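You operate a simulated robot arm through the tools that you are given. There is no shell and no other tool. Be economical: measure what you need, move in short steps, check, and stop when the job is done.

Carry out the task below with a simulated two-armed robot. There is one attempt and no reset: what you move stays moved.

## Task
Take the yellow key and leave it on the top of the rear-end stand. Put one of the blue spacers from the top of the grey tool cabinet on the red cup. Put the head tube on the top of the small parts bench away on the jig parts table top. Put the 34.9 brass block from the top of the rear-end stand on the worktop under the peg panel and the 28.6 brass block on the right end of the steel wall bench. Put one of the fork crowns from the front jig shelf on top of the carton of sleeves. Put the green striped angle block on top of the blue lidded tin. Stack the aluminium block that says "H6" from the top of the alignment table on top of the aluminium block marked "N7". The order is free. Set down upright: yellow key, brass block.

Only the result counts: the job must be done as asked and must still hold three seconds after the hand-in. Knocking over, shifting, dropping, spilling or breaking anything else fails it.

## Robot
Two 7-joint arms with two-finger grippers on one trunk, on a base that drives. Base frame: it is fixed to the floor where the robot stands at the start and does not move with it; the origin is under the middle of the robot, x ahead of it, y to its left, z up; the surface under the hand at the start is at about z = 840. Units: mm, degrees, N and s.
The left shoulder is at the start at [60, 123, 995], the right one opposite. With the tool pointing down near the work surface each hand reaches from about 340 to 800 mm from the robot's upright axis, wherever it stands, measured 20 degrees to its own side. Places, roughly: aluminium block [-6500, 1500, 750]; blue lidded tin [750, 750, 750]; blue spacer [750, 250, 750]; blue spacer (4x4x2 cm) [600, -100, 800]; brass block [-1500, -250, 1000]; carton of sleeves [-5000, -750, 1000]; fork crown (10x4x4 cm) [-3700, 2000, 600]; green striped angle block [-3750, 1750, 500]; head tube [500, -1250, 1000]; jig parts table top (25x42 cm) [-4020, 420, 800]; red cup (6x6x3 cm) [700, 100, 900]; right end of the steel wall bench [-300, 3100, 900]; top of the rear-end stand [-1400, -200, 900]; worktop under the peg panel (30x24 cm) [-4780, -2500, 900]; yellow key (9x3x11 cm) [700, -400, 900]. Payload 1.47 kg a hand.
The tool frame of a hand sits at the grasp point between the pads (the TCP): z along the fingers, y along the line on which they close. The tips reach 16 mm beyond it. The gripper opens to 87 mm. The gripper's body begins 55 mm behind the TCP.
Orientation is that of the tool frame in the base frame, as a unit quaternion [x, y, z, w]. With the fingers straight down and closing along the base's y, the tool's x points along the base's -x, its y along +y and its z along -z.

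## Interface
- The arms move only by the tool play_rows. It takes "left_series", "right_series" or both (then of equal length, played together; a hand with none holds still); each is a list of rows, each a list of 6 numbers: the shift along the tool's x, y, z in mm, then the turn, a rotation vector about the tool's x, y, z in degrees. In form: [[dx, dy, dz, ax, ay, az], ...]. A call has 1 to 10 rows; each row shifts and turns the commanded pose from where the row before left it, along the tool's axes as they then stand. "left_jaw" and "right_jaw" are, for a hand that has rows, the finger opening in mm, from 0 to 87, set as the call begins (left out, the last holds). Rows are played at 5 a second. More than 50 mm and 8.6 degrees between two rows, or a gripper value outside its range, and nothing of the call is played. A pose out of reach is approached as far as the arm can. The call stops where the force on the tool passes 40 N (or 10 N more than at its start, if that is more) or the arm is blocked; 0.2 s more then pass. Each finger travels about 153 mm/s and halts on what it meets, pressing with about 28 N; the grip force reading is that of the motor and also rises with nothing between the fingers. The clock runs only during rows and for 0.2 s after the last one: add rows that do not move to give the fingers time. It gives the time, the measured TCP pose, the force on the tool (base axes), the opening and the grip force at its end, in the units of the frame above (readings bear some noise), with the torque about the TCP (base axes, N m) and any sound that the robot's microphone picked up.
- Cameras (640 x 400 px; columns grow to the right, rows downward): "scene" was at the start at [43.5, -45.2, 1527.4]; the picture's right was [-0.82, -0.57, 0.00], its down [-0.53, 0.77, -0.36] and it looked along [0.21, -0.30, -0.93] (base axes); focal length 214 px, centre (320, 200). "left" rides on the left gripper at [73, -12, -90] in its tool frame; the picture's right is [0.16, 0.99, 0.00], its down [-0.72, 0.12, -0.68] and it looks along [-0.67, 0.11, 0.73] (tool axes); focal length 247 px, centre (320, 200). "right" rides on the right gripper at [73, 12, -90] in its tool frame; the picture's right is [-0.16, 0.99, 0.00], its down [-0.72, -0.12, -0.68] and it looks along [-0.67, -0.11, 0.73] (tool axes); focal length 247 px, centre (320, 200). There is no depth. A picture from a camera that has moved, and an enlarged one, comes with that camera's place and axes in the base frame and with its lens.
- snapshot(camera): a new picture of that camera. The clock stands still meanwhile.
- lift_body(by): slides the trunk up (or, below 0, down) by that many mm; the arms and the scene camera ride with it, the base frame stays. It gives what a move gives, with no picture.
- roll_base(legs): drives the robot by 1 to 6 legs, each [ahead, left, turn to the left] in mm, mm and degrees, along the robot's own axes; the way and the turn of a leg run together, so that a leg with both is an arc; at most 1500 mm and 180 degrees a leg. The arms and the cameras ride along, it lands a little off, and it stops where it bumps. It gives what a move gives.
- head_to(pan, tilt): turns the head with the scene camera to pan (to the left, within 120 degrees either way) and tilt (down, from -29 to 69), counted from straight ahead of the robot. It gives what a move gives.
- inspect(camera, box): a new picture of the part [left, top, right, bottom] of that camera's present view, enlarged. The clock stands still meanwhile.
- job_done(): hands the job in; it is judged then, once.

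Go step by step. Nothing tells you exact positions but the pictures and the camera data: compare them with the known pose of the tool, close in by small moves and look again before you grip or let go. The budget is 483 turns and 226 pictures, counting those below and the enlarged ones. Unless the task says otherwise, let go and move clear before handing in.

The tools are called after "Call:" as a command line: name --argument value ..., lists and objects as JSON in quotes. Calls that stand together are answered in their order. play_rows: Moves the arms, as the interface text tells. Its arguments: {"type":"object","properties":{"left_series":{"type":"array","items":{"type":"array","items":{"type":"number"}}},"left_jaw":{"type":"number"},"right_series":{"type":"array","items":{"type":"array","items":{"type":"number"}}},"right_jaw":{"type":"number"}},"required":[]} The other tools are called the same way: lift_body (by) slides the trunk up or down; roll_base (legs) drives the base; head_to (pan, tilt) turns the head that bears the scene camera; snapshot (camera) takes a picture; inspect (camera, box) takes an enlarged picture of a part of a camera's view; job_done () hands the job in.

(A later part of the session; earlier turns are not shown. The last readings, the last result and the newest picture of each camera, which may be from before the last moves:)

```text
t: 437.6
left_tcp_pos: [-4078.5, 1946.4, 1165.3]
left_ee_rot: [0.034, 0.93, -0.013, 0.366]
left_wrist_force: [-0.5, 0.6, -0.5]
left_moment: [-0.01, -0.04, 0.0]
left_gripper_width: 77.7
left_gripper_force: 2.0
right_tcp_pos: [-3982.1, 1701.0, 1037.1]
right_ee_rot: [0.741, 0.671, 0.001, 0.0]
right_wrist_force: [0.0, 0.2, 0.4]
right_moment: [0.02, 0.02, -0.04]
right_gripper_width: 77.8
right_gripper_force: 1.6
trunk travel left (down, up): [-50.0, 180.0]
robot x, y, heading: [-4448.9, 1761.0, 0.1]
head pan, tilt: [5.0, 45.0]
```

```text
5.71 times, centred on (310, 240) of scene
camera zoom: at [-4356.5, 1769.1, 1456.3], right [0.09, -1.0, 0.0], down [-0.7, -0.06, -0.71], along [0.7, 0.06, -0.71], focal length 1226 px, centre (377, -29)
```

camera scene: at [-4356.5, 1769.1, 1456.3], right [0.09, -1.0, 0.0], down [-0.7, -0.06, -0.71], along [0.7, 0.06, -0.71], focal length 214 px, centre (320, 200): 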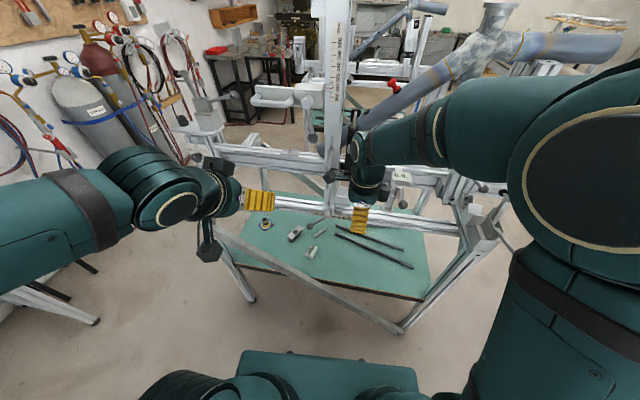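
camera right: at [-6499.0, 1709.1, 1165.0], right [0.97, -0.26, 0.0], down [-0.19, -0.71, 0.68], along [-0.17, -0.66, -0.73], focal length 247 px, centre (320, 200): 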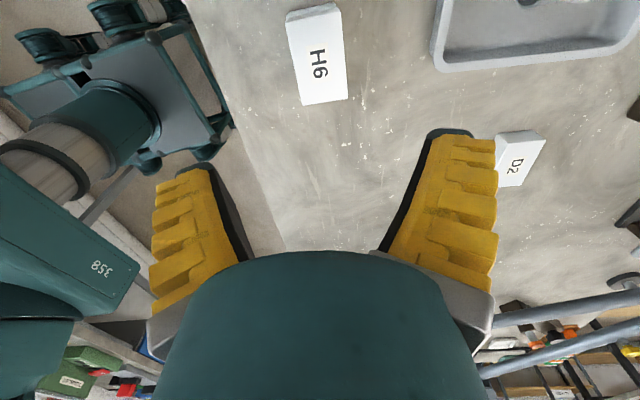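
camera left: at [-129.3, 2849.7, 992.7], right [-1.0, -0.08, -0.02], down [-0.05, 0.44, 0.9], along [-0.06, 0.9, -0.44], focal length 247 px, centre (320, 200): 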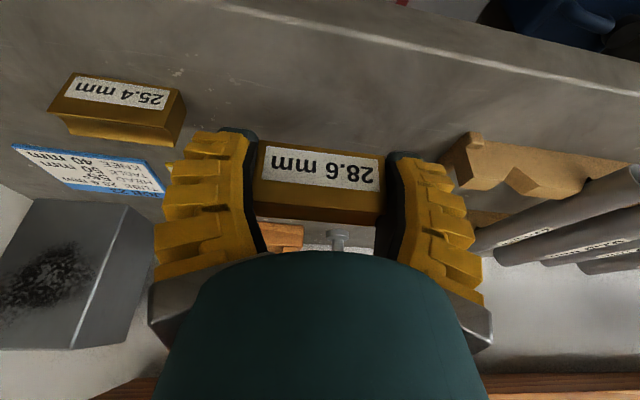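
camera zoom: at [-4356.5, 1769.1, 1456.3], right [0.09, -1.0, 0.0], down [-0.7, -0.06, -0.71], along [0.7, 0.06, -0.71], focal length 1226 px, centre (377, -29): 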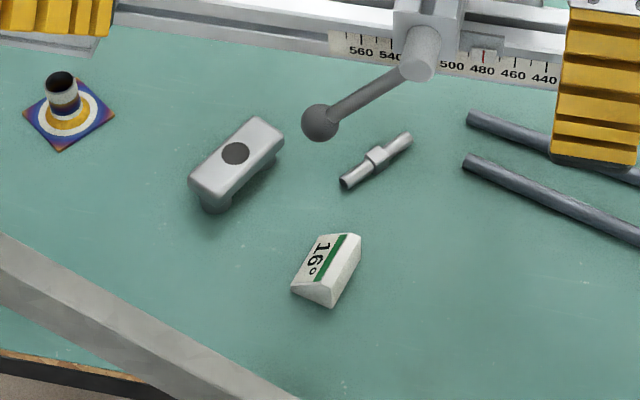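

Block axis is about −24° azimuth, centre ≈[-3814,1857]. Set yaw/tilt and go down in front of the shelf (also pull the right hand back).

Call:
play_rows --left_series '[[0, 0, 0, 4.4, 0, 4.75], [0, 0, 0, 4.4, 0, 4.75], [0, 0, 0, 0, 8, 0]]' --right_series '[[-10, -40, 0, 0, 0, 0], [-10, -40, 0, 0, 0, 0], [0, -20, 0, 0, 0, 0]]' --left_jaw 75

Call:
play_rows --left_series '[[16.6, -1.1, 38, 0, 0, 0], [16.6, -1.1, 38, 0, 0, 0], [16.6, -1.1, 38, 0, 0, 0], [16.6, -1.1, 38, 0, 0, 0], [16.6, -1.1, 38, 0, 0, 0], [16.6, -1.1, 38, 0, 0, 0], [16.6, -1.1, 38, 0, 0, 0], [16.6, -1.1, 38, 0, 0, 0], [16.6, -1.1, 38, 0, 0, 0]]' --left_jaw 75

Call:
snapshot --camera "left"

```text
t: 438.4
left_tcp_pos: [-4076.6, 1944.6, 1165.3]
left_ee_rot: [0.144, 0.943, -0.043, 0.296]
left_wrist_force: [0.8, 1.5, 0.4]
left_moment: [0.03, 0.01, 0.02]
left_gripper_width: 77.7
left_gripper_force: 1.4
right_tcp_pos: [-4083.2, 1690.3, 1036.3]
right_ee_rot: [0.742, 0.67, 0.001, -0.001]
right_wrist_force: [-0.5, -0.9, -0.3]
right_moment: [0.01, 0.01, 0.01]
right_gripper_width: 77.6
right_gripper_force: 2.0
trunk travel left (down, up): [-50.0, 180.0]
robot x, y, heading: [-4448.6, 1762.4, 0.2]
head pan, tilt: [5.0, 45.0]
```

```text
t: 440.4
left_tcp_pos: [-3990.9, 1918.1, 805.7]
left_ee_rot: [0.143, 0.943, -0.043, 0.297]
left_wrist_force: [0.7, 0.7, -0.1]
left_moment: [0.0, -0.01, -0.01]
left_gripper_width: 77.6
left_gripper_force: 1.7
left hand out of reach, approached as far as the arm can: row 4, 5
right_tcp_pos: [-4081.4, 1690.7, 1036.9]
right_ee_rot: [0.742, 0.671, 0.001, -0.001]
right_wrist_force: [0.9, 0.4, -0.9]
right_moment: [0.01, 0.02, -0.02]
right_gripper_width: 77.5
right_gripper_force: 1.5
trunk travel left (down, up): [-50.0, 180.0]
robot x, y, heading: [-4452.1, 1757.7, -0.0]
head pan, tilt: [5.0, 45.0]
```

```text
54 pictures are left
camera left: at [-4100.9, 1938.8, 838.7], right [0.17, 0.98, -0.09], down [0.23, 0.05, 0.97], along [0.96, -0.18, -0.21], focal length 247 px, centre (320, 200)
```

left: 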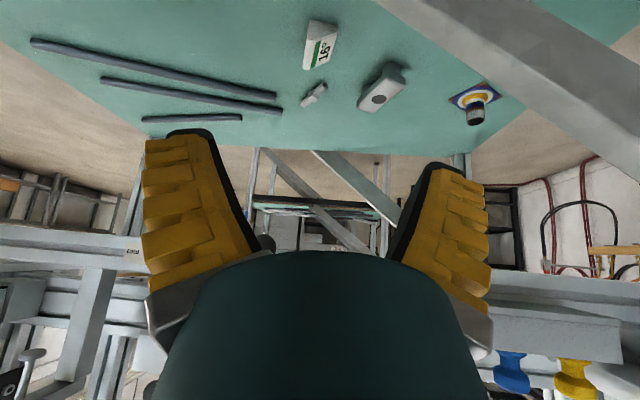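

Call:
play_rows --left_series '[[6.6, -0.8, 36, 0, 0, 0], [6.6, -0.8, 36, 0, 0, 0], [6.6, -0.8, 36, 0, 0, 0], [6.6, -0.8, 36, 0, 0, 0], [6.6, -0.8, 36, 0, 0, 0], [0, 0, 0, 0, 0, 0]]' --left_jaw 75

Call:
snapshot --camera "left"

```text
t: 441.8
left_tcp_pos: [-3920.3, 1889.7, 638.5]
left_ee_rot: [0.142, 0.943, -0.043, 0.297]
left_wrist_force: [0.3, -1.1, 0.1]
left_moment: [0.01, -0.03, 0.01]
left_gripper_width: 77.7
left_gripper_force: 2.1
right_tcp_pos: [-4083.1, 1691.6, 1036.3]
right_ee_rot: [0.742, 0.67, 0.0, 0.0]
right_wrist_force: [0.7, 0.2, 0.1]
right_moment: [-0.02, 0.01, 0.0]
right_gripper_width: 77.6
right_gripper_force: 2.1
trunk travel left (down, up): [-50.0, 180.0]
robot x, y, heading: [-4450.8, 1763.4, 0.2]
head pan, tilt: [5.0, 45.0]
```

```text
53 pictures are left
camera left: at [-4030.2, 1911.5, 671.8], right [0.17, 0.98, -0.09], down [0.23, 0.05, 0.97], along [0.96, -0.18, -0.21], focal length 247 px, centre (320, 200)
```

left: 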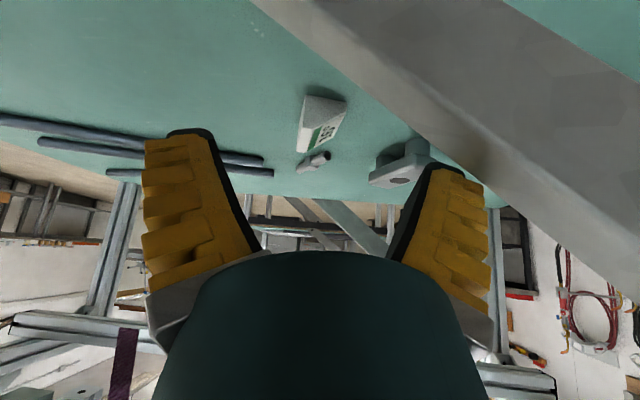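

Call:
play_rows --left_series '[[-10.8, 0.3, 31, 0, 0, 0], [-10.8, 0.3, 31, 0, 0, 0], [-10.8, 0.3, 31, 0, 0, 0], [0, 0, 0, 0, 0, 0]]' --left_jaw 75

Call:
snapshot --camera "left"

```text
t: 442.8
left_tcp_pos: [-3843.9, 1869.0, 582.9]
left_ee_rot: [0.142, 0.943, -0.043, 0.298]
left_wrist_force: [0.8, 0.7, -1.0]
left_moment: [0.0, 0.01, -0.05]
left_gripper_width: 77.4
left_gripper_force: 1.8
right_tcp_pos: [-4083.5, 1690.4, 1036.7]
right_ee_rot: [0.742, 0.671, 0.001, -0.001]
right_wrist_force: [-0.5, 0.2, 0.2]
right_moment: [0.01, 0.03, -0.02]
right_gripper_width: 77.6
right_gripper_force: 1.8
trunk travel left (down, up): [-50.0, 180.0]
robot x, y, heading: [-4447.9, 1764.8, -0.0]
head pan, tilt: [5.0, 45.0]
```

```text
52 pictures are left
camera left: at [-3953.7, 1891.3, 614.9], right [0.17, 0.98, -0.09], down [0.23, 0.05, 0.97], along [0.96, -0.18, -0.22], focal length 247 px, centre (320, 200)
```

left: 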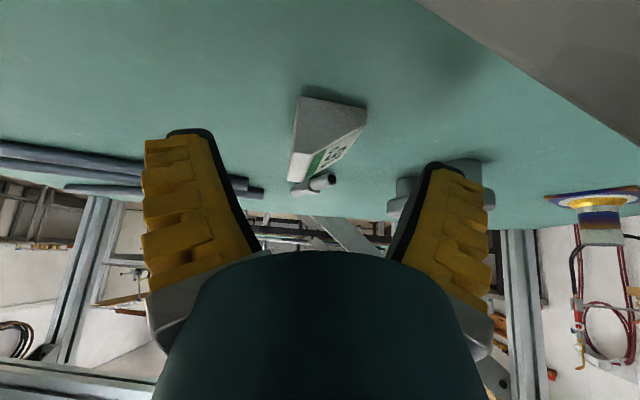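

Call:
play_rows --left_series '[[-5.5, 0, 16, 0, 0, 0], [-5.5, 0, 16, 0, 0, 0], [0, 0, 0, 0, 0, 0]]' --left_jaw 75

Call:
play_rows --left_series '[[0, 0, 0, 0, 0, 0], [0, 0, 0, 0, 0, 0], [0, 0, 0, 0, 0, 0], [0, 0, 0, 0, 0, 0]]' --left_jaw 0

Call:
snapshot --camera "left"

```text
t: 443.6
left_tcp_pos: [-3817.5, 1860.8, 563.0]
left_ee_rot: [0.143, 0.943, -0.045, 0.298]
left_wrist_force: [-4.6, -5.8, 17.8]
left_moment: [0.65, 1.95, 0.84]
left_gripper_width: 77.5
left_gripper_force: 1.5
right_tcp_pos: [-4084.5, 1689.8, 1036.4]
right_ee_rot: [0.742, 0.67, 0.001, 0.0]
right_wrist_force: [0.6, -0.8, 0.2]
right_moment: [0.01, 0.04, 0.04]
right_gripper_width: 77.5
right_gripper_force: 1.6
trunk travel left (down, up): [-50.0, 180.0]
robot x, y, heading: [-4449.1, 1762.8, -0.1]
head pan, tilt: [5.0, 45.0]
```

```text
t: 444.6
left_tcp_pos: [-3816.5, 1859.5, 565.7]
left_ee_rot: [0.144, 0.942, -0.045, 0.299]
left_wrist_force: [4.9, -10.2, 27.3]
left_moment: [0.46, 0.17, 0.3]
left_gripper_width: 18.5
left_gripper_force: 28.2
right_tcp_pos: [-4083.8, 1689.2, 1035.6]
right_ee_rot: [0.742, 0.671, 0.002, -0.001]
right_wrist_force: [-0.2, 0.4, -0.1]
right_moment: [0.0, -0.01, 0.02]
right_gripper_width: 77.7
right_gripper_force: 1.7
trunk travel left (down, up): [-50.0, 180.0]
robot x, y, heading: [-4446.9, 1762.2, 0.1]
head pan, tilt: [5.0, 45.0]
```

```text
51 pictures are left
camera left: at [-3926.9, 1880.9, 596.6], right [0.17, 0.98, -0.09], down [0.22, 0.05, 0.97], along [0.96, -0.18, -0.21], focal length 247 px, centre (320, 200)
```

left: 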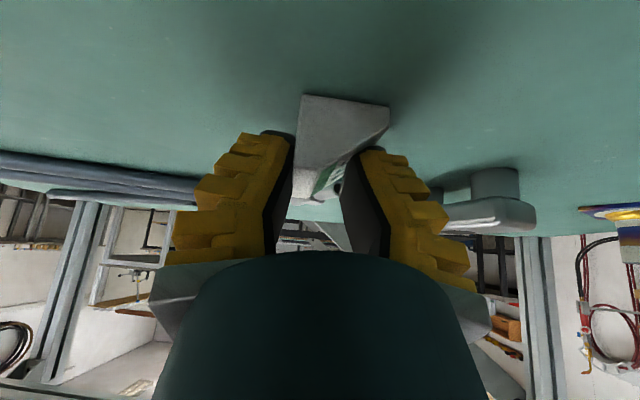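

The block is wedge-shaped; test the grip with a tiny lift.

Call:
play_rows --left_series '[[-2, 0, -3, 0, 0, 0], [-3, 0, -5, 0, 0, 0], [0, 0, 0, 0, 0, 0]]' --left_jaw 0

Call:
inspect --camera "left" --box '[200, 60, 440, 260]'

```text
t: 445.4
left_tcp_pos: [-3818.8, 1860.8, 570.5]
left_ee_rot: [0.142, 0.943, -0.042, 0.297]
left_wrist_force: [-0.7, 1.7, 5.1]
left_moment: [0.19, -0.1, 0.02]
left_gripper_width: 9.0
left_gripper_force: 27.9
right_tcp_pos: [-4084.3, 1689.8, 1036.4]
right_ee_rot: [0.742, 0.67, 0.0, -0.001]
right_wrist_force: [0.3, -0.4, 0.3]
right_moment: [0.01, 0.0, 0.01]
right_gripper_width: 77.4
right_gripper_force: 1.5
trunk travel left (down, up): [-50.0, 180.0]
robot x, y, heading: [-4448.7, 1761.3, 0.5]
head pan, tilt: [5.0, 45.0]
```

```text
2.00 times, centred on (320, 160) of left
camera zoom: at [-3928.4, 1883.1, 603.2], right [0.17, 0.98, -0.09], down [0.23, 0.05, 0.97], along [0.96, -0.18, -0.22], focal length 494 px, centre (320, 280)
```

zoom: 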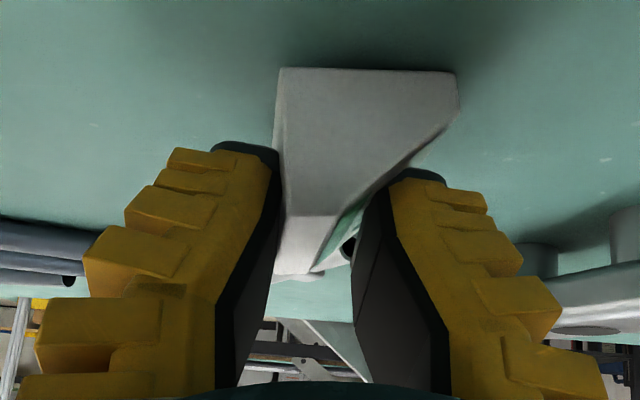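

The wedge's slanted side slips. I'll release, withdraw the left hand, and instead grip its end faces with the right hand leaning sideways.

Call:
play_rows --left_series '[[0, 0, 0, 0, 0, 0], [0, 0, 0, 0, 0, 0], [5.5, 0, -16, 0, 0, 0], [10.8, 0, -31, 0, 0, 0], [10.8, 0, -31, 0, 0, 0], [10.8, 0, -31, 0, 0, 0], [-6.6, 0.8, -36, 0, 0, 0], [-6.6, 0.8, -36, 0, 0, 0], [-6.6, 0.8, -36, 0, 0, 0], [-6.6, 0.8, -36, 0, 0, 0]]' --left_jaw 75

Call:
play_rows --left_series '[[-16.6, 1.1, -38, 0, 0, 0], [-16.6, 1.1, -38, 0, 0, 0], [-16.6, 1.1, -38, 0, 0, 0], [-16.6, 1.1, -38, 0, 0, 0], [-16.6, 1.1, -38, 0, 0, 0], [-16.6, 1.1, -38, 0, 0, 0], [-16.6, 1.1, -38, 0, 0, 0]]' --right_series '[[0, 0, 0, 0, 0, 8], [0, 0, 0, 0, 0, 8], [0, 0, 0, 0, 0, 2], [0, 0, 0, 0, 8, 0], [0, 0, 0, 0, 8, 0], [0, 0, 0, 0, 8, 0], [0, 0, 0, 0, 8, 0]]' --left_jaw 75 --right_jaw 87

Call:
snapshot --camera "scene"

```text
t: 447.6
left_tcp_pos: [-3966.1, 1908.1, 772.6]
left_ee_rot: [0.143, 0.943, -0.044, 0.297]
left_wrist_force: [-0.5, 0.6, 1.0]
left_moment: [-0.03, -0.01, 0.01]
left_gripper_width: 77.6
left_gripper_force: 1.4
right_tcp_pos: [-4082.7, 1689.2, 1036.5]
right_ee_rot: [0.742, 0.67, 0.0, 0.0]
right_wrist_force: [0.1, -0.9, 0.2]
right_moment: [0.04, -0.03, 0.03]
right_gripper_width: 77.7
right_gripper_force: 1.7
trunk travel left (down, up): [-50.0, 180.0]
robot x, y, heading: [-4448.8, 1759.1, -0.0]
head pan, tilt: [5.0, 45.0]
```

```text
t: 449.2
left_tcp_pos: [-4017.2, 1934.1, 1058.8]
left_ee_rot: [0.141, 0.943, -0.044, 0.297]
left_wrist_force: [-0.8, 0.0, -0.3]
left_moment: [-0.03, -0.02, -0.02]
left_gripper_width: 77.7
left_gripper_force: 1.4
right_tcp_pos: [-4083.1, 1693.8, 1035.9]
right_ee_rot: [0.805, 0.525, 0.231, -0.15]
right_wrist_force: [-1.2, 0.8, 0.0]
right_moment: [0.0, 0.01, -0.02]
right_gripper_width: 87.3
right_gripper_force: 0.0
trunk travel left (down, up): [-50.0, 180.0]
robot x, y, heading: [-4447.5, 1759.8, 0.1]
head pan, tilt: [5.0, 45.0]
```

```text
49 pictures are left
camera scene: at [-4356.6, 1772.2, 1456.2], right [0.09, -1.0, 0.0], down [-0.7, -0.06, -0.71], along [0.7, 0.06, -0.71], focal length 214 px, centre (320, 200)
```

scene: 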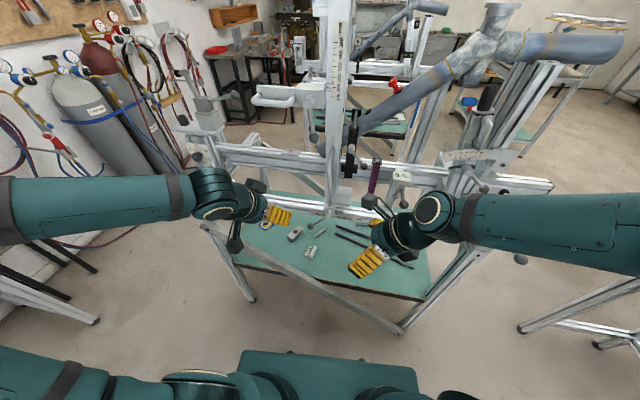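

Actually the rail is farther in (x≈−3680), so a vertical grip from above is free. Untilt the right hand, move the base forward 110.

Call:
play_rows --right_series '[[0, 0, 0, 0, -8, 0], [0, 0, 0, 0, -8, 0], [0, 0, 0, 0, -8, 0], [0, 0, 0, 0, -8, 0]]' --left_series '[[0, 20, -40, 0, 0, 0], [0, 20, -40, 0, 0, 0], [0, 0, 0, 0, 0, 0], [0, 0, 0, 0, 0, 0]]' --right_jaw 87

Call:
roll_base --legs '[[100, 0, 0]]'

Call:
play_rows --right_series '[[20, 0, 0, 0, 0, 0], [20, 0, 0, 0, 0, 0]]' --right_jaw 87

Call:
inspect --camera "scene" --box '[260, 190, 400, 290]'

```text
t: 450.2
left_tcp_pos: [-4048.0, 1986.0, 1121.9]
left_ee_rot: [0.143, 0.943, -0.043, 0.297]
left_wrist_force: [0.5, 1.6, 0.3]
left_moment: [-0.03, 0.0, 0.01]
left_gripper_width: 77.5
left_gripper_force: 1.5
right_tcp_pos: [-4083.5, 1691.3, 1036.9]
right_ee_rot: [0.838, 0.546, -0.001, 0.001]
right_wrist_force: [-0.6, -0.1, -0.1]
right_moment: [0.02, -0.01, -0.01]
right_gripper_width: 86.7
right_gripper_force: 0.0
trunk travel left (down, up): [-50.0, 180.0]
robot x, y, heading: [-4445.7, 1757.9, 0.1]
head pan, tilt: [5.0, 45.0]
```

```text
t: 451.3
left_tcp_pos: [-3946.5, 1983.8, 1122.0]
left_ee_rot: [0.143, 0.943, -0.045, 0.297]
left_wrist_force: [0.2, -0.9, 0.2]
left_moment: [0.01, 0.0, -0.02]
left_gripper_width: 77.4
left_gripper_force: 1.8
right_tcp_pos: [-3983.2, 1690.3, 1036.4]
right_ee_rot: [0.838, 0.546, 0.0, -0.001]
right_wrist_force: [0.6, -0.1, -0.4]
right_moment: [0.04, -0.01, 0.0]
right_gripper_width: 87.2
right_gripper_force: 0.0
trunk travel left (down, up): [-50.0, 180.0]
robot x, y, heading: [-4349.2, 1763.0, -0.0]
head pan, tilt: [5.0, 45.0]
```

```text
t: 451.9
left_tcp_pos: [-3949.2, 1985.1, 1122.4]
left_ee_rot: [0.144, 0.943, -0.043, 0.297]
left_wrist_force: [-0.7, 0.9, 0.6]
left_moment: [0.01, -0.03, 0.05]
left_gripper_width: 77.7
left_gripper_force: 2.3
right_tcp_pos: [-3966.4, 1726.6, 1037.1]
right_ee_rot: [0.838, 0.546, 0.001, -0.001]
right_wrist_force: [-0.2, -0.6, 0.1]
right_moment: [-0.01, 0.0, -0.03]
right_gripper_width: 87.2
right_gripper_force: 0.0
trunk travel left (down, up): [-50.0, 180.0]
robot x, y, heading: [-4349.6, 1768.6, -0.1]
head pan, tilt: [5.0, 45.0]
```

```text
4.00 times, centred on (330, 240) of scene
camera zoom: at [-4256.9, 1769.5, 1456.3], right [0.09, -1.0, 0.0], down [-0.7, -0.06, -0.71], along [0.7, 0.06, -0.71], focal length 858 px, centre (280, 40)
```

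zoom: 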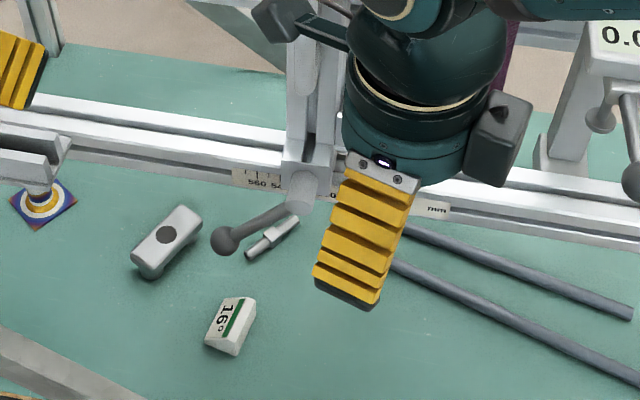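

A lever hangs above the block at z≈840, so lean the right hand 40° sideways and go down in front of the shelf.

Call:
play_rows --right_series '[[0, 0, 0, 0, 8, 0], [0, 0, 0, 0, 8, 0], [0, 0, 0, 0, 8, 0], [0, 0, 0, 0, 8, 0], [0, 0, 0, 0, 8, 0]]' --right_jaw 87

Call:
play_rows --right_series '[[-23.5, -0.3, 37.9, 0, 0, 0], [-23.5, -0.3, 37.9, 0, 0, 0], [-23.5, -0.3, 37.9, 0, 0, 0], [-23.5, -0.3, 37.9, 0, 0, 0], [-23.5, -0.3, 37.9, 0, 0, 0], [-23.5, -0.3, 37.9, 0, 0, 0], [-23.5, -0.3, 37.9, 0, 0, 0], [-23.5, -0.3, 37.9, 0, 0, 0]]' --right_jaw 87

Call:
snapshot --camera "scene"

```text
t: 453.1
left_tcp_pos: [-3947.2, 1984.6, 1122.8]
left_ee_rot: [0.143, 0.943, -0.043, 0.297]
left_wrist_force: [0.1, 0.1, 1.4]
left_moment: [0.01, -0.02, -0.01]
left_gripper_width: 77.4
left_gripper_force: 1.9
right_tcp_pos: [-3968.4, 1726.5, 1036.4]
right_ee_rot: [0.787, 0.513, 0.287, -0.188]
right_wrist_force: [-0.1, -0.3, 0.1]
right_moment: [0.03, 0.03, -0.03]
right_gripper_width: 87.0
right_gripper_force: 0.1
trunk travel left (down, up): [-50.0, 180.0]
robot x, y, heading: [-4348.0, 1759.1, -0.2]
head pan, tilt: [5.0, 45.0]
```

```text
t: 454.9
left_tcp_pos: [-3947.9, 1984.3, 1122.4]
left_ee_rot: [0.144, 0.943, -0.045, 0.297]
left_wrist_force: [0.3, 1.0, 0.1]
left_moment: [-0.01, -0.02, 0.02]
left_gripper_width: 77.7
left_gripper_force: 1.7
right_tcp_pos: [-3948.6, 1774.2, 682.4]
right_ee_rot: [0.788, 0.512, 0.288, -0.187]
right_wrist_force: [0.2, -0.5, -0.6]
right_moment: [-0.02, 0.02, -0.03]
right_gripper_width: 87.3
right_gripper_force: 0.0
trunk travel left (down, up): [-50.0, 180.0]
robot x, y, heading: [-4347.2, 1763.6, -0.3]
head pan, tilt: [5.0, 45.0]
```

```text
47 pictures are left
camera scene: at [-4256.3, 1769.2, 1456.2], right [0.09, -1.0, 0.0], down [-0.7, -0.06, -0.71], along [0.7, 0.06, -0.71], focal length 214 px, centre (320, 200)
```

scene: 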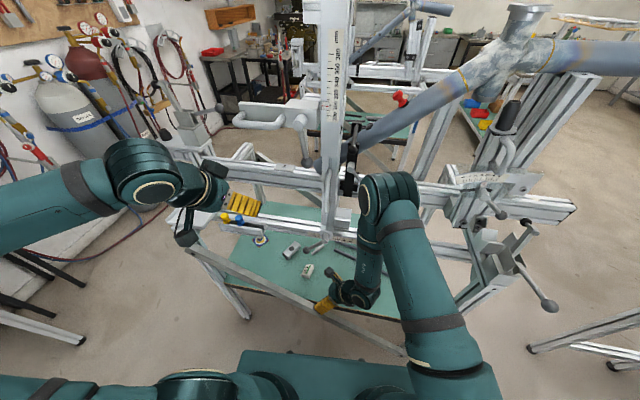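

Call:
play_rows --right_series '[[19.3, 22.7, 29.9, 0, 0, 0], [19.3, 22.7, 29.9, 0, 0, 0], [19.3, 22.7, 29.9, 0, 0, 0], [19.3, 22.7, 29.9, 0, 0, 0], [0, 0, 0, 0, 0, 0]]' --right_jaw 87

Call:
snapshot --camera "right"

```text
t: 456.1
left_tcp_pos: [-3961.9, 1977.2, 1128.4]
left_ee_rot: [0.145, 0.941, -0.04, 0.303]
left_wrist_force: [0.5, 0.0, -0.4]
left_moment: [-0.02, -0.02, 0.01]
left_gripper_width: 77.4
left_gripper_force: 1.8
right_tcp_pos: [-3824.0, 1855.9, 645.5]
right_ee_rot: [0.788, 0.511, 0.288, -0.186]
right_wrist_force: [0.0, 0.0, -0.2]
right_moment: [0.03, 0.02, -0.01]
right_gripper_width: 86.9
right_gripper_force: 0.0
trunk travel left (down, up): [-50.0, 180.0]
robot x, y, heading: [-4352.6, 1758.4, 0.2]
head pan, tilt: [5.0, 45.0]
```

```text
46 pictures are left
camera right: at [-3812.7, 1850.1, 760.2], right [0.85, -0.51, -0.1], down [-0.51, -0.86, 0.05], along [-0.11, 0.01, -0.99], focal length 247 px, centre (320, 200)
```

right: 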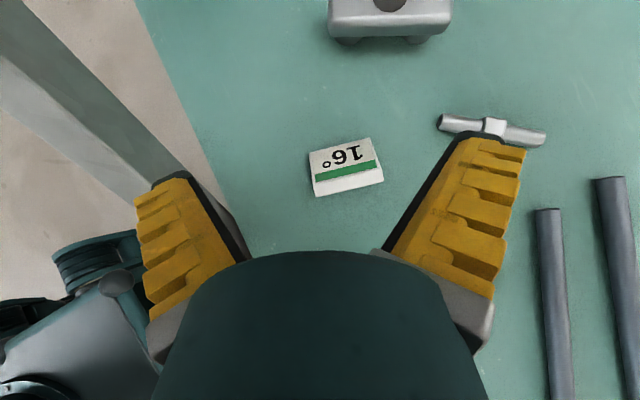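

Call:
play_rows --right_series '[[-8.7, 7.8, 23.4, 0, 0, 0], [-8.7, 7.8, 23.4, 0, 0, 0], [0, 0, 0, 3.9, 0, -4.6], [0, 0, 0, 0, 0, 0]]' --right_jaw 87

Call:
snapshot --camera "right"

Call:
snapshot --camera "scene"

```text
t: 457.3
left_tcp_pos: [-3966.7, 1983.6, 1129.3]
left_ee_rot: [0.144, 0.941, -0.041, 0.305]
left_wrist_force: [-0.6, 0.5, -0.2]
left_moment: [0.03, 0.02, 0.0]
left_gripper_width: 77.5
left_gripper_force: 1.8
right_tcp_pos: [-3834.1, 1885.7, 593.4]
right_ee_rot: [0.754, 0.561, 0.26, -0.22]
right_wrist_force: [-0.2, 0.5, -0.3]
right_moment: [0.0, -0.02, 0.01]
right_gripper_width: 86.9
right_gripper_force: 0.1
trunk travel left (down, up): [-50.0, 180.0]
robot x, y, heading: [-4351.9, 1759.9, 0.1]
head pan, tilt: [5.0, 45.0]
stopped in row 4 (right hand): the arm was blocked; the commanded pose is now the measured one
```

```text
45 pictures are left
camera right: at [-3817.4, 1880.6, 707.7], right [0.91, -0.39, -0.14], down [-0.38, -0.92, 0.07], along [-0.15, -0.01, -0.99], focal length 247 px, centre (320, 200)
```

right: 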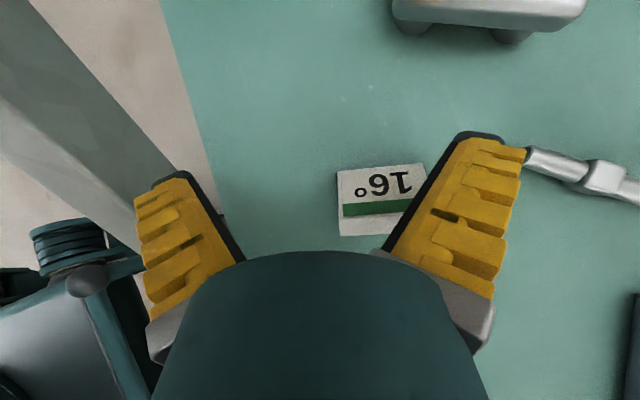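

```text
44 pictures are left
camera scene: at [-4280.7, 1767.9, 1457.1], right [0.09, -1.0, 0.0], down [-0.69, -0.06, -0.72], along [0.71, 0.06, -0.7], focal length 214 px, centre (320, 200)
```

scene: 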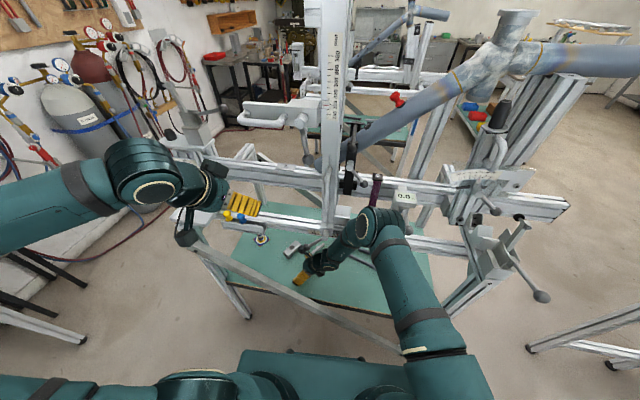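

The right upper arm is touching the beam. Back out along the path and change stance (base back, trunk up) for a straighter arm.

Call:
play_rows --right_series '[[8.7, -7.8, -23.4, 0, 0, 0], [8.7, -7.8, -23.4, 0, 0, 0], [-19.3, -22.7, -29.9, 0, 0, 0], [-19.3, -22.7, -29.9, 0, 0, 0], [-19.3, -22.7, -29.9, 0, 0, 0], [-19.3, -22.7, -29.9, 0, 0, 0]]' --right_jaw 87

Call:
roll_base --legs '[[-100, 0, 0]]'

Call:
lift_body --by 80

```text
t: 457.9
left_tcp_pos: [-3958.5, 1986.0, 1126.1]
left_ee_rot: [0.143, 0.942, -0.043, 0.3]
left_wrist_force: [-0.1, 0.5, -0.4]
left_moment: [-0.01, -0.01, -0.03]
left_gripper_width: 77.6
left_gripper_force: 1.5
right_tcp_pos: [-3853.4, 1872.7, 609.9]
right_ee_rot: [0.76, 0.56, 0.241, -0.225]
right_wrist_force: [-0.2, -0.2, 0.2]
right_moment: [0.0, 0.07, -0.01]
right_gripper_width: 86.7
right_gripper_force: 0.0
trunk travel left (down, up): [-50.0, 180.0]
robot x, y, heading: [-4350.7, 1765.9, 0.2]
head pan, tilt: [5.0, 45.0]
stopped in row 2 (right hand): the force on the tool passed its limit at 44 N (the readings are from after the stop); the commanded pose is now the measured one
```

```text
t: 459.0
left_tcp_pos: [-4052.6, 1988.0, 1123.2]
left_ee_rot: [0.141, 0.943, -0.043, 0.298]
left_wrist_force: [0.3, 0.3, -0.2]
left_moment: [0.04, -0.01, 0.02]
left_gripper_width: 77.8
left_gripper_force: 2.1
right_tcp_pos: [-3947.5, 1873.3, 607.5]
right_ee_rot: [0.76, 0.561, 0.242, -0.225]
right_wrist_force: [-0.8, 0.0, 0.5]
right_moment: [-0.03, 0.0, 0.0]
right_gripper_width: 86.9
right_gripper_force: 0.1
trunk travel left (down, up): [-50.0, 180.0]
robot x, y, heading: [-4449.2, 1762.1, 0.4]
head pan, tilt: [5.0, 45.0]
```

```text
t: 460.2
left_tcp_pos: [-4051.4, 1987.4, 1202.7]
left_ee_rot: [0.142, 0.943, -0.044, 0.298]
left_wrist_force: [0.5, -0.2, -0.4]
left_moment: [-0.03, 0.02, 0.0]
left_gripper_width: 77.7
left_gripper_force: 1.9
right_tcp_pos: [-3946.4, 1874.1, 687.2]
right_ee_rot: [0.76, 0.56, 0.241, -0.225]
right_wrist_force: [-0.3, 0.3, 0.0]
right_moment: [0.0, 0.02, -0.02]
right_gripper_width: 87.0
right_gripper_force: 0.1
trunk travel left (down, up): [-130.0, 100.0]
robot x, y, heading: [-4452.2, 1762.8, 0.3]
head pan, tilt: [5.0, 45.0]
```

Call:
snapshot --camera "scene"

Call:
snapshot --camera "right"

```text
43 pictures are left
camera scene: at [-4358.6, 1770.5, 1536.1], right [0.09, -1.0, 0.0], down [-0.7, -0.07, -0.71], along [0.7, 0.07, -0.71], focal length 214 px, centre (320, 200)
```

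scene: 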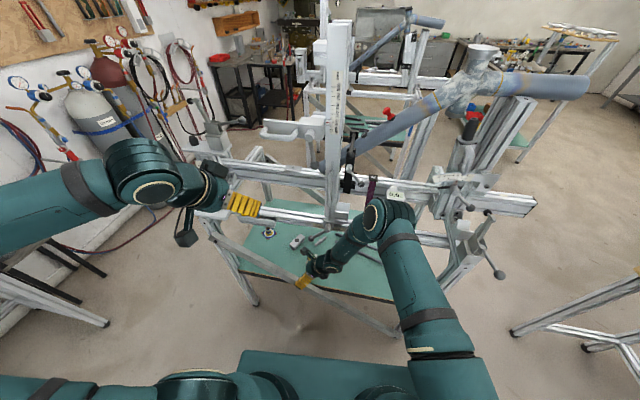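

```text
42 pictures are left
camera right: at [-3925.6, 1870.2, 800.9], right [0.91, -0.39, -0.17], down [-0.37, -0.92, 0.09], along [-0.19, -0.02, -0.98], focal length 247 px, centre (320, 200)
```

right: 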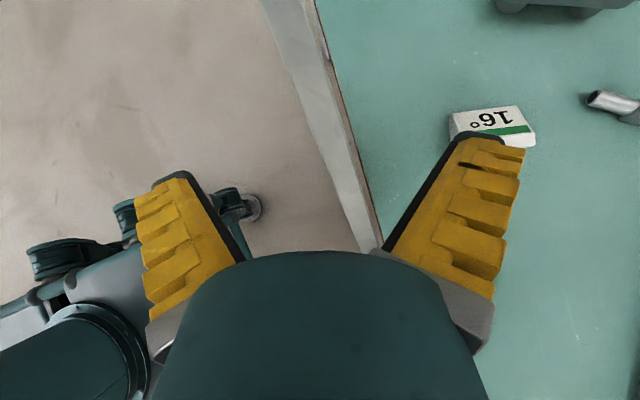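

Everything intact and clear. Correct the roll and approach the block again from this stance.

Call:
play_rows --right_series '[[0, 0, 0, -5.3, 0, 0], [-4.8, 34.4, 22.3, 0, 0, 0], [-4.8, 34.4, 22.3, 0, 0, 0], [-4.8, 34.4, 22.3, 0, 0, 0], [-4.8, 34.4, 22.3, 0, 0, 0], [0, 0, 0, 0, 0, 0]]' --right_jaw 87

Call:
snapshot --camera "right"

```text
t: 461.6
left_tcp_pos: [-4051.7, 1988.7, 1203.0]
left_ee_rot: [0.141, 0.943, -0.043, 0.298]
left_wrist_force: [-0.2, 0.3, -1.1]
left_moment: [0.01, 0.01, 0.01]
left_gripper_width: 77.4
left_gripper_force: 2.1
right_tcp_pos: [-3805.7, 1866.4, 604.8]
right_ee_rot: [0.77, 0.548, 0.267, -0.19]
right_wrist_force: [-0.4, -0.4, -0.1]
right_moment: [0.0, -0.01, -0.02]
right_gripper_width: 87.1
right_gripper_force: 0.0
trunk travel left (down, up): [-130.0, 100.0]
robot x, y, heading: [-4450.8, 1761.8, 0.6]
head pan, tilt: [5.0, 45.0]
```

```text
41 pictures are left
camera right: at [-3792.8, 1864.5, 719.3], right [0.89, -0.44, -0.1], down [-0.43, -0.9, 0.09], along [-0.13, -0.04, -0.99], focal length 247 px, centre (320, 200)
```

right: 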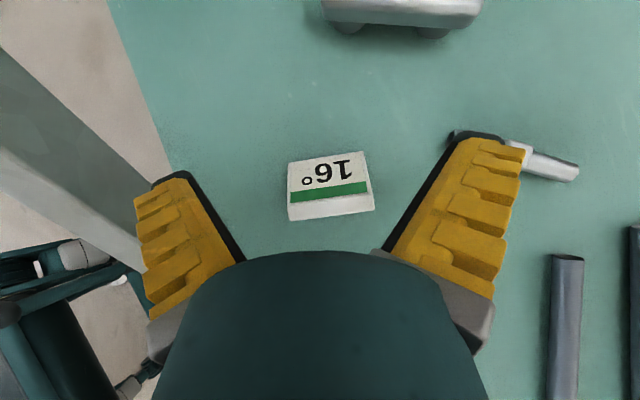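

Call:
play_rows --right_series '[[-10.8, 0.9, 13.1, 0, 0, 0], [-10.8, 0.9, 13.1, 0, 0, 0], [-8, 0.5, 9.6, 0, 0, 0], [0, 0, 0, 0, 0, 0]]' --right_jaw 87

Call:
snapshot --camera "right"

```text
t: 462.6
left_tcp_pos: [-4052.0, 1986.0, 1202.0]
left_ee_rot: [0.141, 0.943, -0.042, 0.298]
left_wrist_force: [-0.6, 0.3, 0.5]
left_moment: [0.02, -0.04, -0.01]
left_gripper_width: 77.4
left_gripper_force: 1.6
right_tcp_pos: [-3805.6, 1864.2, 573.1]
right_ee_rot: [0.77, 0.548, 0.267, -0.189]
right_wrist_force: [-0.6, -0.6, 0.4]
right_moment: [-0.02, 0.03, -0.02]
right_gripper_width: 86.8
right_gripper_force: 0.1
right hand out of reach, approached as far as the arm can: row 2, 3
trunk travel left (down, up): [-130.0, 100.0]
robot x, y, heading: [-4452.6, 1761.8, 0.2]
head pan, tilt: [5.0, 45.0]
```

```text
40 pictures are left
camera right: at [-3792.5, 1862.7, 687.8], right [0.89, -0.44, -0.1], down [-0.43, -0.9, 0.09], along [-0.13, -0.04, -0.99], focal length 247 px, centre (320, 200)
```

right: 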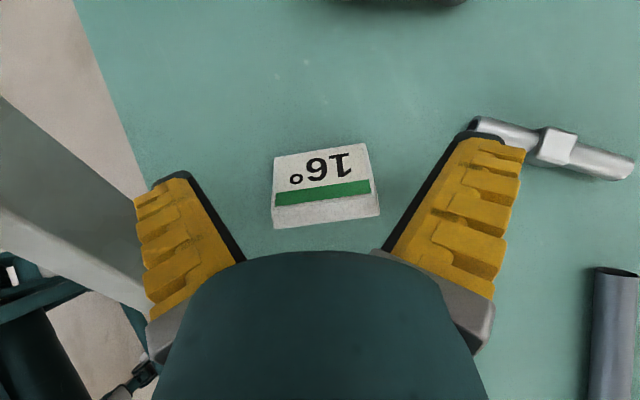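

Arm is at full stretch; use the trunk to lower the last bit straight down, then close.

Call:
lift_body --by -16

Call:
play_rows --right_series '[[0, 0, 0, 0, 0, 0], [0, 0, 0, 0, 0, 0], [0, 0, 0, 0, 0, 0], [0, 0, 0, 0, 0, 0]]' --right_jaw 0

Call:
snapshot --camera "right"

```text
t: 463.2
left_tcp_pos: [-4051.6, 1987.2, 1186.2]
left_ee_rot: [0.142, 0.943, -0.043, 0.298]
left_wrist_force: [-0.2, -0.7, -0.1]
left_moment: [0.01, -0.03, 0.01]
left_gripper_width: 77.5
left_gripper_force: 1.6
right_tcp_pos: [-3806.2, 1865.4, 556.4]
right_ee_rot: [0.769, 0.548, 0.268, -0.189]
right_wrist_force: [-0.4, 0.5, 0.2]
right_moment: [-0.01, 0.02, 0.02]
right_gripper_width: 87.0
right_gripper_force: 0.1
trunk travel left (down, up): [-114.0, 116.0]
robot x, y, heading: [-4453.3, 1765.4, 0.3]
head pan, tilt: [5.0, 45.0]
```

```text
t: 464.2
left_tcp_pos: [-4050.5, 1987.3, 1186.0]
left_ee_rot: [0.141, 0.943, -0.042, 0.297]
left_wrist_force: [0.1, 0.2, -0.4]
left_moment: [-0.01, 0.0, 0.02]
left_gripper_width: 77.5
left_gripper_force: 1.8
right_tcp_pos: [-3805.1, 1864.6, 557.1]
right_ee_rot: [0.77, 0.548, 0.268, -0.19]
right_wrist_force: [-0.1, -0.6, -1.0]
right_moment: [0.0, 0.0, 0.01]
right_gripper_width: 56.5
right_gripper_force: 27.7
trunk travel left (down, up): [-114.0, 116.0]
robot x, y, heading: [-4450.2, 1762.9, 0.3]
head pan, tilt: [5.0, 45.0]
```

```text
39 pictures are left
camera right: at [-3792.5, 1862.9, 671.8], right [0.89, -0.44, -0.1], down [-0.43, -0.9, 0.09], along [-0.12, -0.04, -0.99], focal length 247 px, centre (320, 200)
```

right: 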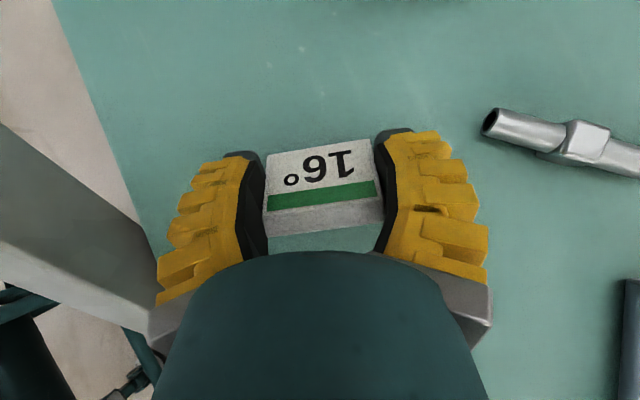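

Firm grip on the end faces (56.5 mm). Lift with the trunk and back the base straight out.

Call:
lift_body --by 45

Call:
roll_base --legs '[[-350, 0, 0]]'

Call:
snapshot --camera "right"

```text
t: 465.1
left_tcp_pos: [-4050.7, 1986.8, 1230.8]
left_ee_rot: [0.142, 0.943, -0.043, 0.297]
left_wrist_force: [-0.5, 0.3, -0.1]
left_moment: [0.02, 0.01, 0.02]
left_gripper_width: 77.8
left_gripper_force: 1.6
right_tcp_pos: [-3805.5, 1864.5, 600.6]
right_ee_rot: [0.77, 0.547, 0.268, -0.189]
right_wrist_force: [0.5, 0.2, -0.7]
right_moment: [-0.01, 0.01, -0.01]
right_gripper_width: 56.6
right_gripper_force: 28.4
trunk travel left (down, up): [-159.0, 71.0]
robot x, y, heading: [-4450.3, 1763.2, 0.5]
head pan, tilt: [5.0, 45.0]
```

```text
t: 466.5
left_tcp_pos: [-4182.6, 1985.9, 1232.8]
left_ee_rot: [0.142, 0.943, -0.043, 0.299]
left_wrist_force: [-0.1, -0.1, -0.2]
left_moment: [-0.02, -0.06, -0.01]
left_gripper_width: 78.0
left_gripper_force: 1.7
right_tcp_pos: [-3915.0, 1852.6, 616.2]
right_ee_rot: [0.77, 0.544, 0.284, -0.171]
right_wrist_force: [-0.9, -0.2, -0.1]
right_moment: [-0.01, 0.01, -0.01]
right_gripper_width: 0.0
right_gripper_force: 27.3
trunk travel left (down, up): [-159.0, 71.0]
robot x, y, heading: [-4580.2, 1761.3, 0.5]
head pan, tilt: [5.0, 45.0]
stopped in leg 1: the force on the tool passed its limit at 48 N (the readings are from after the stop); the commanded pose is now the measured one
```

```text
38 pictures are left
camera right: at [-3907.4, 1852.9, 731.5], right [0.88, -0.46, -0.05], down [-0.46, -0.89, 0.07], along [-0.08, -0.04, -1.0], focal length 247 px, centre (320, 200)
```

right: 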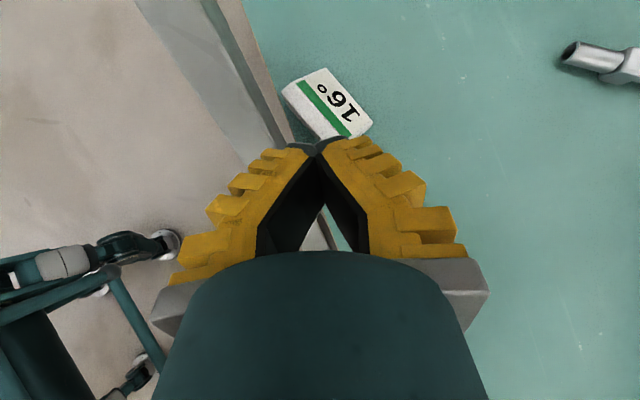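

The hand snagged and the block slipped back onto the shelf near its edge. Look at the scene before acting.

Call:
inspect --camera "scene" --box '[220, 180, 440, 330]'

```text
2.67 times, centred on (330, 255) of scene
camera zoom: at [-4491.5, 1769.8, 1565.5], right [0.09, -1.0, 0.0], down [-0.7, -0.06, -0.71], along [0.71, 0.06, -0.7], focal length 572 px, centre (293, 53)
```

zoom: 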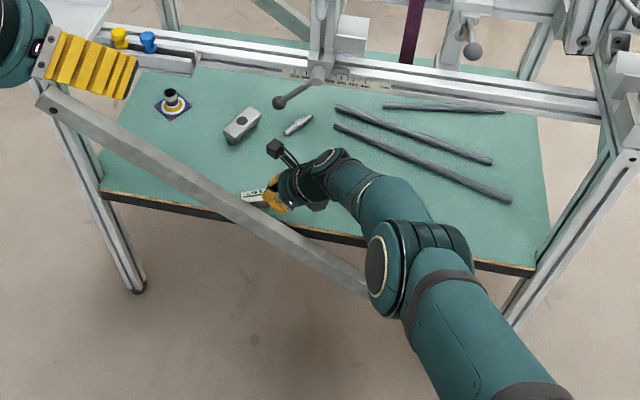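

The brace is actually at x≈−3970 and higher than I thought; that is what the block hit. Raise the hand clear, restage the base, and realign to the block's new pose (axis ≈−64° at ≈[-3885,1905]).

Call:
play_rows --right_series '[[20.7, 1.5, -26, 0, 0, 0], [20.7, 1.5, -26, 0, 0, 0], [20.7, 1.5, -26, 0, 0, 0], [20.7, 1.5, -26, 0, 0, 0]]' --right_jaw 0

Call:
roll_base --legs '[[0, 115, 0]]'

Call:
play_rows --right_series '[[0, 0, 0, -4.7, 0, 6], [0, 0, 0, -4.7, 0, 6], [0, 0, 0, -4.7, 0, 6], [0, 0, 0, -4.7, 0, 6], [0, 0, 0, -4.7, 0, 6], [0, 0, 0, -3, 0, 4], [0, 0, 0, 0, -8, 0], [0, 0, 0, 0, -8, 0], [0, 0, 0, 0, -5, 0]]' --right_jaw 87

Call:
snapshot --camera "right"

```text
t: 467.5
left_tcp_pos: [-4175.7, 1983.9, 1230.5]
left_ee_rot: [0.144, 0.943, -0.044, 0.296]
left_wrist_force: [0.2, -0.4, -0.2]
left_moment: [-0.01, 0.03, 0.0]
left_gripper_width: 77.4
left_gripper_force: 2.1
right_tcp_pos: [-3910.2, 1848.9, 748.7]
right_ee_rot: [0.773, 0.541, 0.285, -0.17]
right_wrist_force: [-0.1, -0.1, 0.6]
right_moment: [0.06, 0.04, 0.04]
right_gripper_width: 0.0
right_gripper_force: 28.2
trunk travel left (down, up): [-159.0, 71.0]
robot x, y, heading: [-4578.2, 1762.3, 0.1]
head pan, tilt: [5.0, 45.0]
```

```text
t: 468.4
left_tcp_pos: [-4179.0, 1995.4, 1233.3]
left_ee_rot: [0.146, 0.942, -0.045, 0.298]
left_wrist_force: [-0.4, 0.4, 0.3]
left_moment: [0.02, -0.01, 0.02]
left_gripper_width: 77.7
left_gripper_force: 1.5
right_tcp_pos: [-3909.9, 1854.0, 748.9]
right_ee_rot: [0.775, 0.539, 0.284, -0.167]
right_wrist_force: [-12.9, -10.0, 7.4]
right_moment: [1.12, -1.71, -0.19]
right_gripper_width: 0.0
right_gripper_force: 28.3
trunk travel left (down, up): [-159.0, 71.0]
robot x, y, heading: [-4581.7, 1770.8, -0.1]
head pan, tilt: [5.0, 45.0]
stopped in leg 1: the force on the tool passed its limit at 54 N (the readings are from after the stop); the commanded pose is now the measured one
```

```text
t: 469.9
left_tcp_pos: [-4176.3, 1996.8, 1230.4]
left_ee_rot: [0.144, 0.943, -0.044, 0.298]
left_wrist_force: [-0.1, 0.8, -0.4]
left_moment: [-0.05, 0.05, -0.04]
left_gripper_width: 77.8
left_gripper_force: 1.6
right_tcp_pos: [-3912.6, 1853.0, 745.0]
right_ee_rot: [0.929, 0.213, 0.298, -0.053]
right_wrist_force: [-19.9, -9.8, 7.9]
right_moment: [1.12, -2.44, -0.04]
right_gripper_width: 87.0
right_gripper_force: 0.2
trunk travel left (down, up): [-159.0, 71.0]
robot x, y, heading: [-4578.3, 1774.9, -0.1]
head pan, tilt: [5.0, 45.0]
stopped in row 7 (right hand): the force on the tool passed its limit at 63 N (the readings are from after the stop); the commanded pose is now the measured one
```

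```text
36 pictures are left
camera right: at [-3899.5, 1850.4, 860.1], right [0.31, -0.95, -0.06], down [-0.94, -0.31, 0.14], along [-0.15, 0.02, -0.99], focal length 247 px, centre (320, 200)
```

right: 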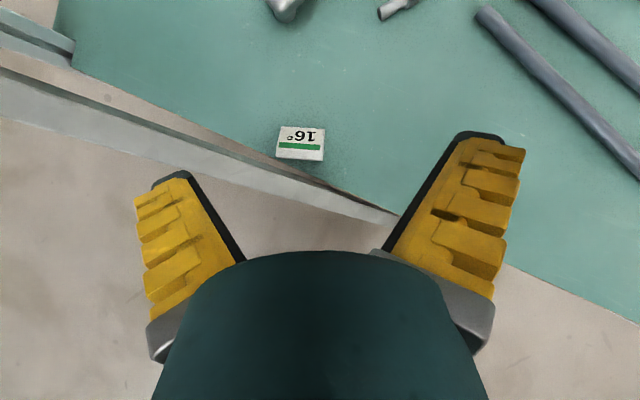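

The camera mount is pressing against the lever ball; move away from it immediately (toward −x, −y, down).

Call:
play_rows --right_series '[[-20, 2, -3, 0, 0, 0], [-25, 2, -3, 0, 0, 0], [-20, 1, -3, 0, 0, 0], [0, 0, 0, 0, 0, 0]]' --right_jaw 87

Call:
inspect --camera "scene" --box '[220, 160, 440, 310]'

```text
t: 470.9
left_tcp_pos: [-4176.2, 1996.5, 1232.1]
left_ee_rot: [0.145, 0.942, -0.045, 0.298]
left_wrist_force: [0.0, 0.4, 0.2]
left_moment: [0.02, -0.02, -0.01]
left_gripper_width: 77.8
left_gripper_force: 1.5
right_tcp_pos: [-3960.1, 1825.4, 716.2]
right_ee_rot: [0.929, 0.214, 0.298, -0.054]
right_wrist_force: [-0.8, -0.8, -0.5]
right_moment: [-0.02, 0.01, 0.0]
right_gripper_width: 87.0
right_gripper_force: 0.0
trunk travel left (down, up): [-159.0, 71.0]
robot x, y, heading: [-4580.4, 1769.7, -0.2]
head pan, tilt: [5.0, 45.0]
```

```text
2.67 times, centred on (330, 235) of scene
camera zoom: at [-4485.7, 1781.4, 1565.3], right [0.09, -1.0, 0.0], down [-0.7, -0.06, -0.71], along [0.7, 0.06, -0.71], focal length 572 px, centre (293, 107)
```

zoom: 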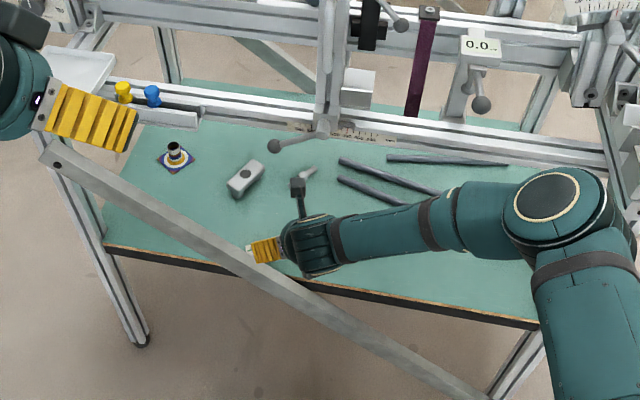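

Lever unaffected. Route: dip inside the brace, shift to y≈1903, then steepen the tool.

Call:
play_rows --right_series '[[-5.3, 4.3, 36.8, 0, 0, 0], [-5.3, 4.3, 36.8, 0, 0, 0], [13.3, -33, 8.2, 0, 0, 0], [13.3, -33, 8.2, 0, 0, 0], [0, 0, 0, 0, -7, 0], [0, 0, 0, 0, -7, 0], [0, 0, 0, 0, -6, 0], [0, 0, 0, 0, 0, 0]]' --right_jaw 87

Call:
snapshot --camera "right"

```text
t: 472.7
left_tcp_pos: [-4176.8, 1995.5, 1232.5]
left_ee_rot: [0.144, 0.943, -0.044, 0.298]
left_wrist_force: [0.0, -0.5, -0.9]
left_moment: [0.04, 0.01, 0.05]
left_gripper_width: 77.6
left_gripper_force: 1.8
right_tcp_pos: [-3924.7, 1901.8, 650.8]
right_ee_rot: [0.967, 0.218, 0.132, -0.015]
right_wrist_force: [-0.2, 0.0, -0.2]
right_moment: [0.0, -0.01, 0.02]
right_gripper_width: 87.0
right_gripper_force: 0.0
trunk travel left (down, up): [-159.0, 71.0]
robot x, y, heading: [-4572.9, 1772.4, 0.1]
head pan, tilt: [5.0, 45.0]
```

```text
34 pictures are left
camera right: at [-3877.4, 1914.1, 755.4], right [0.28, -0.96, -0.01], down [-0.85, -0.26, 0.46], along [-0.45, -0.12, -0.89], focal length 247 px, centre (320, 200)
```

right: 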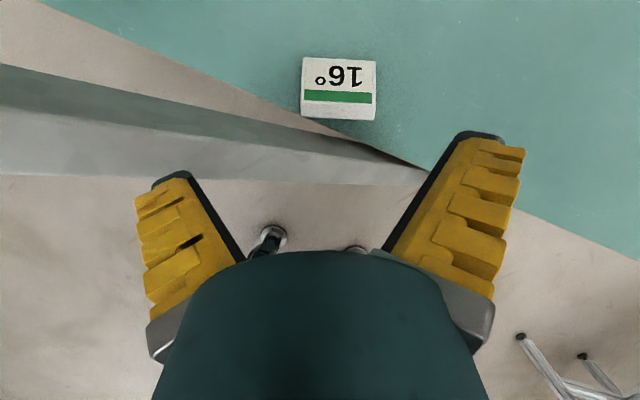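

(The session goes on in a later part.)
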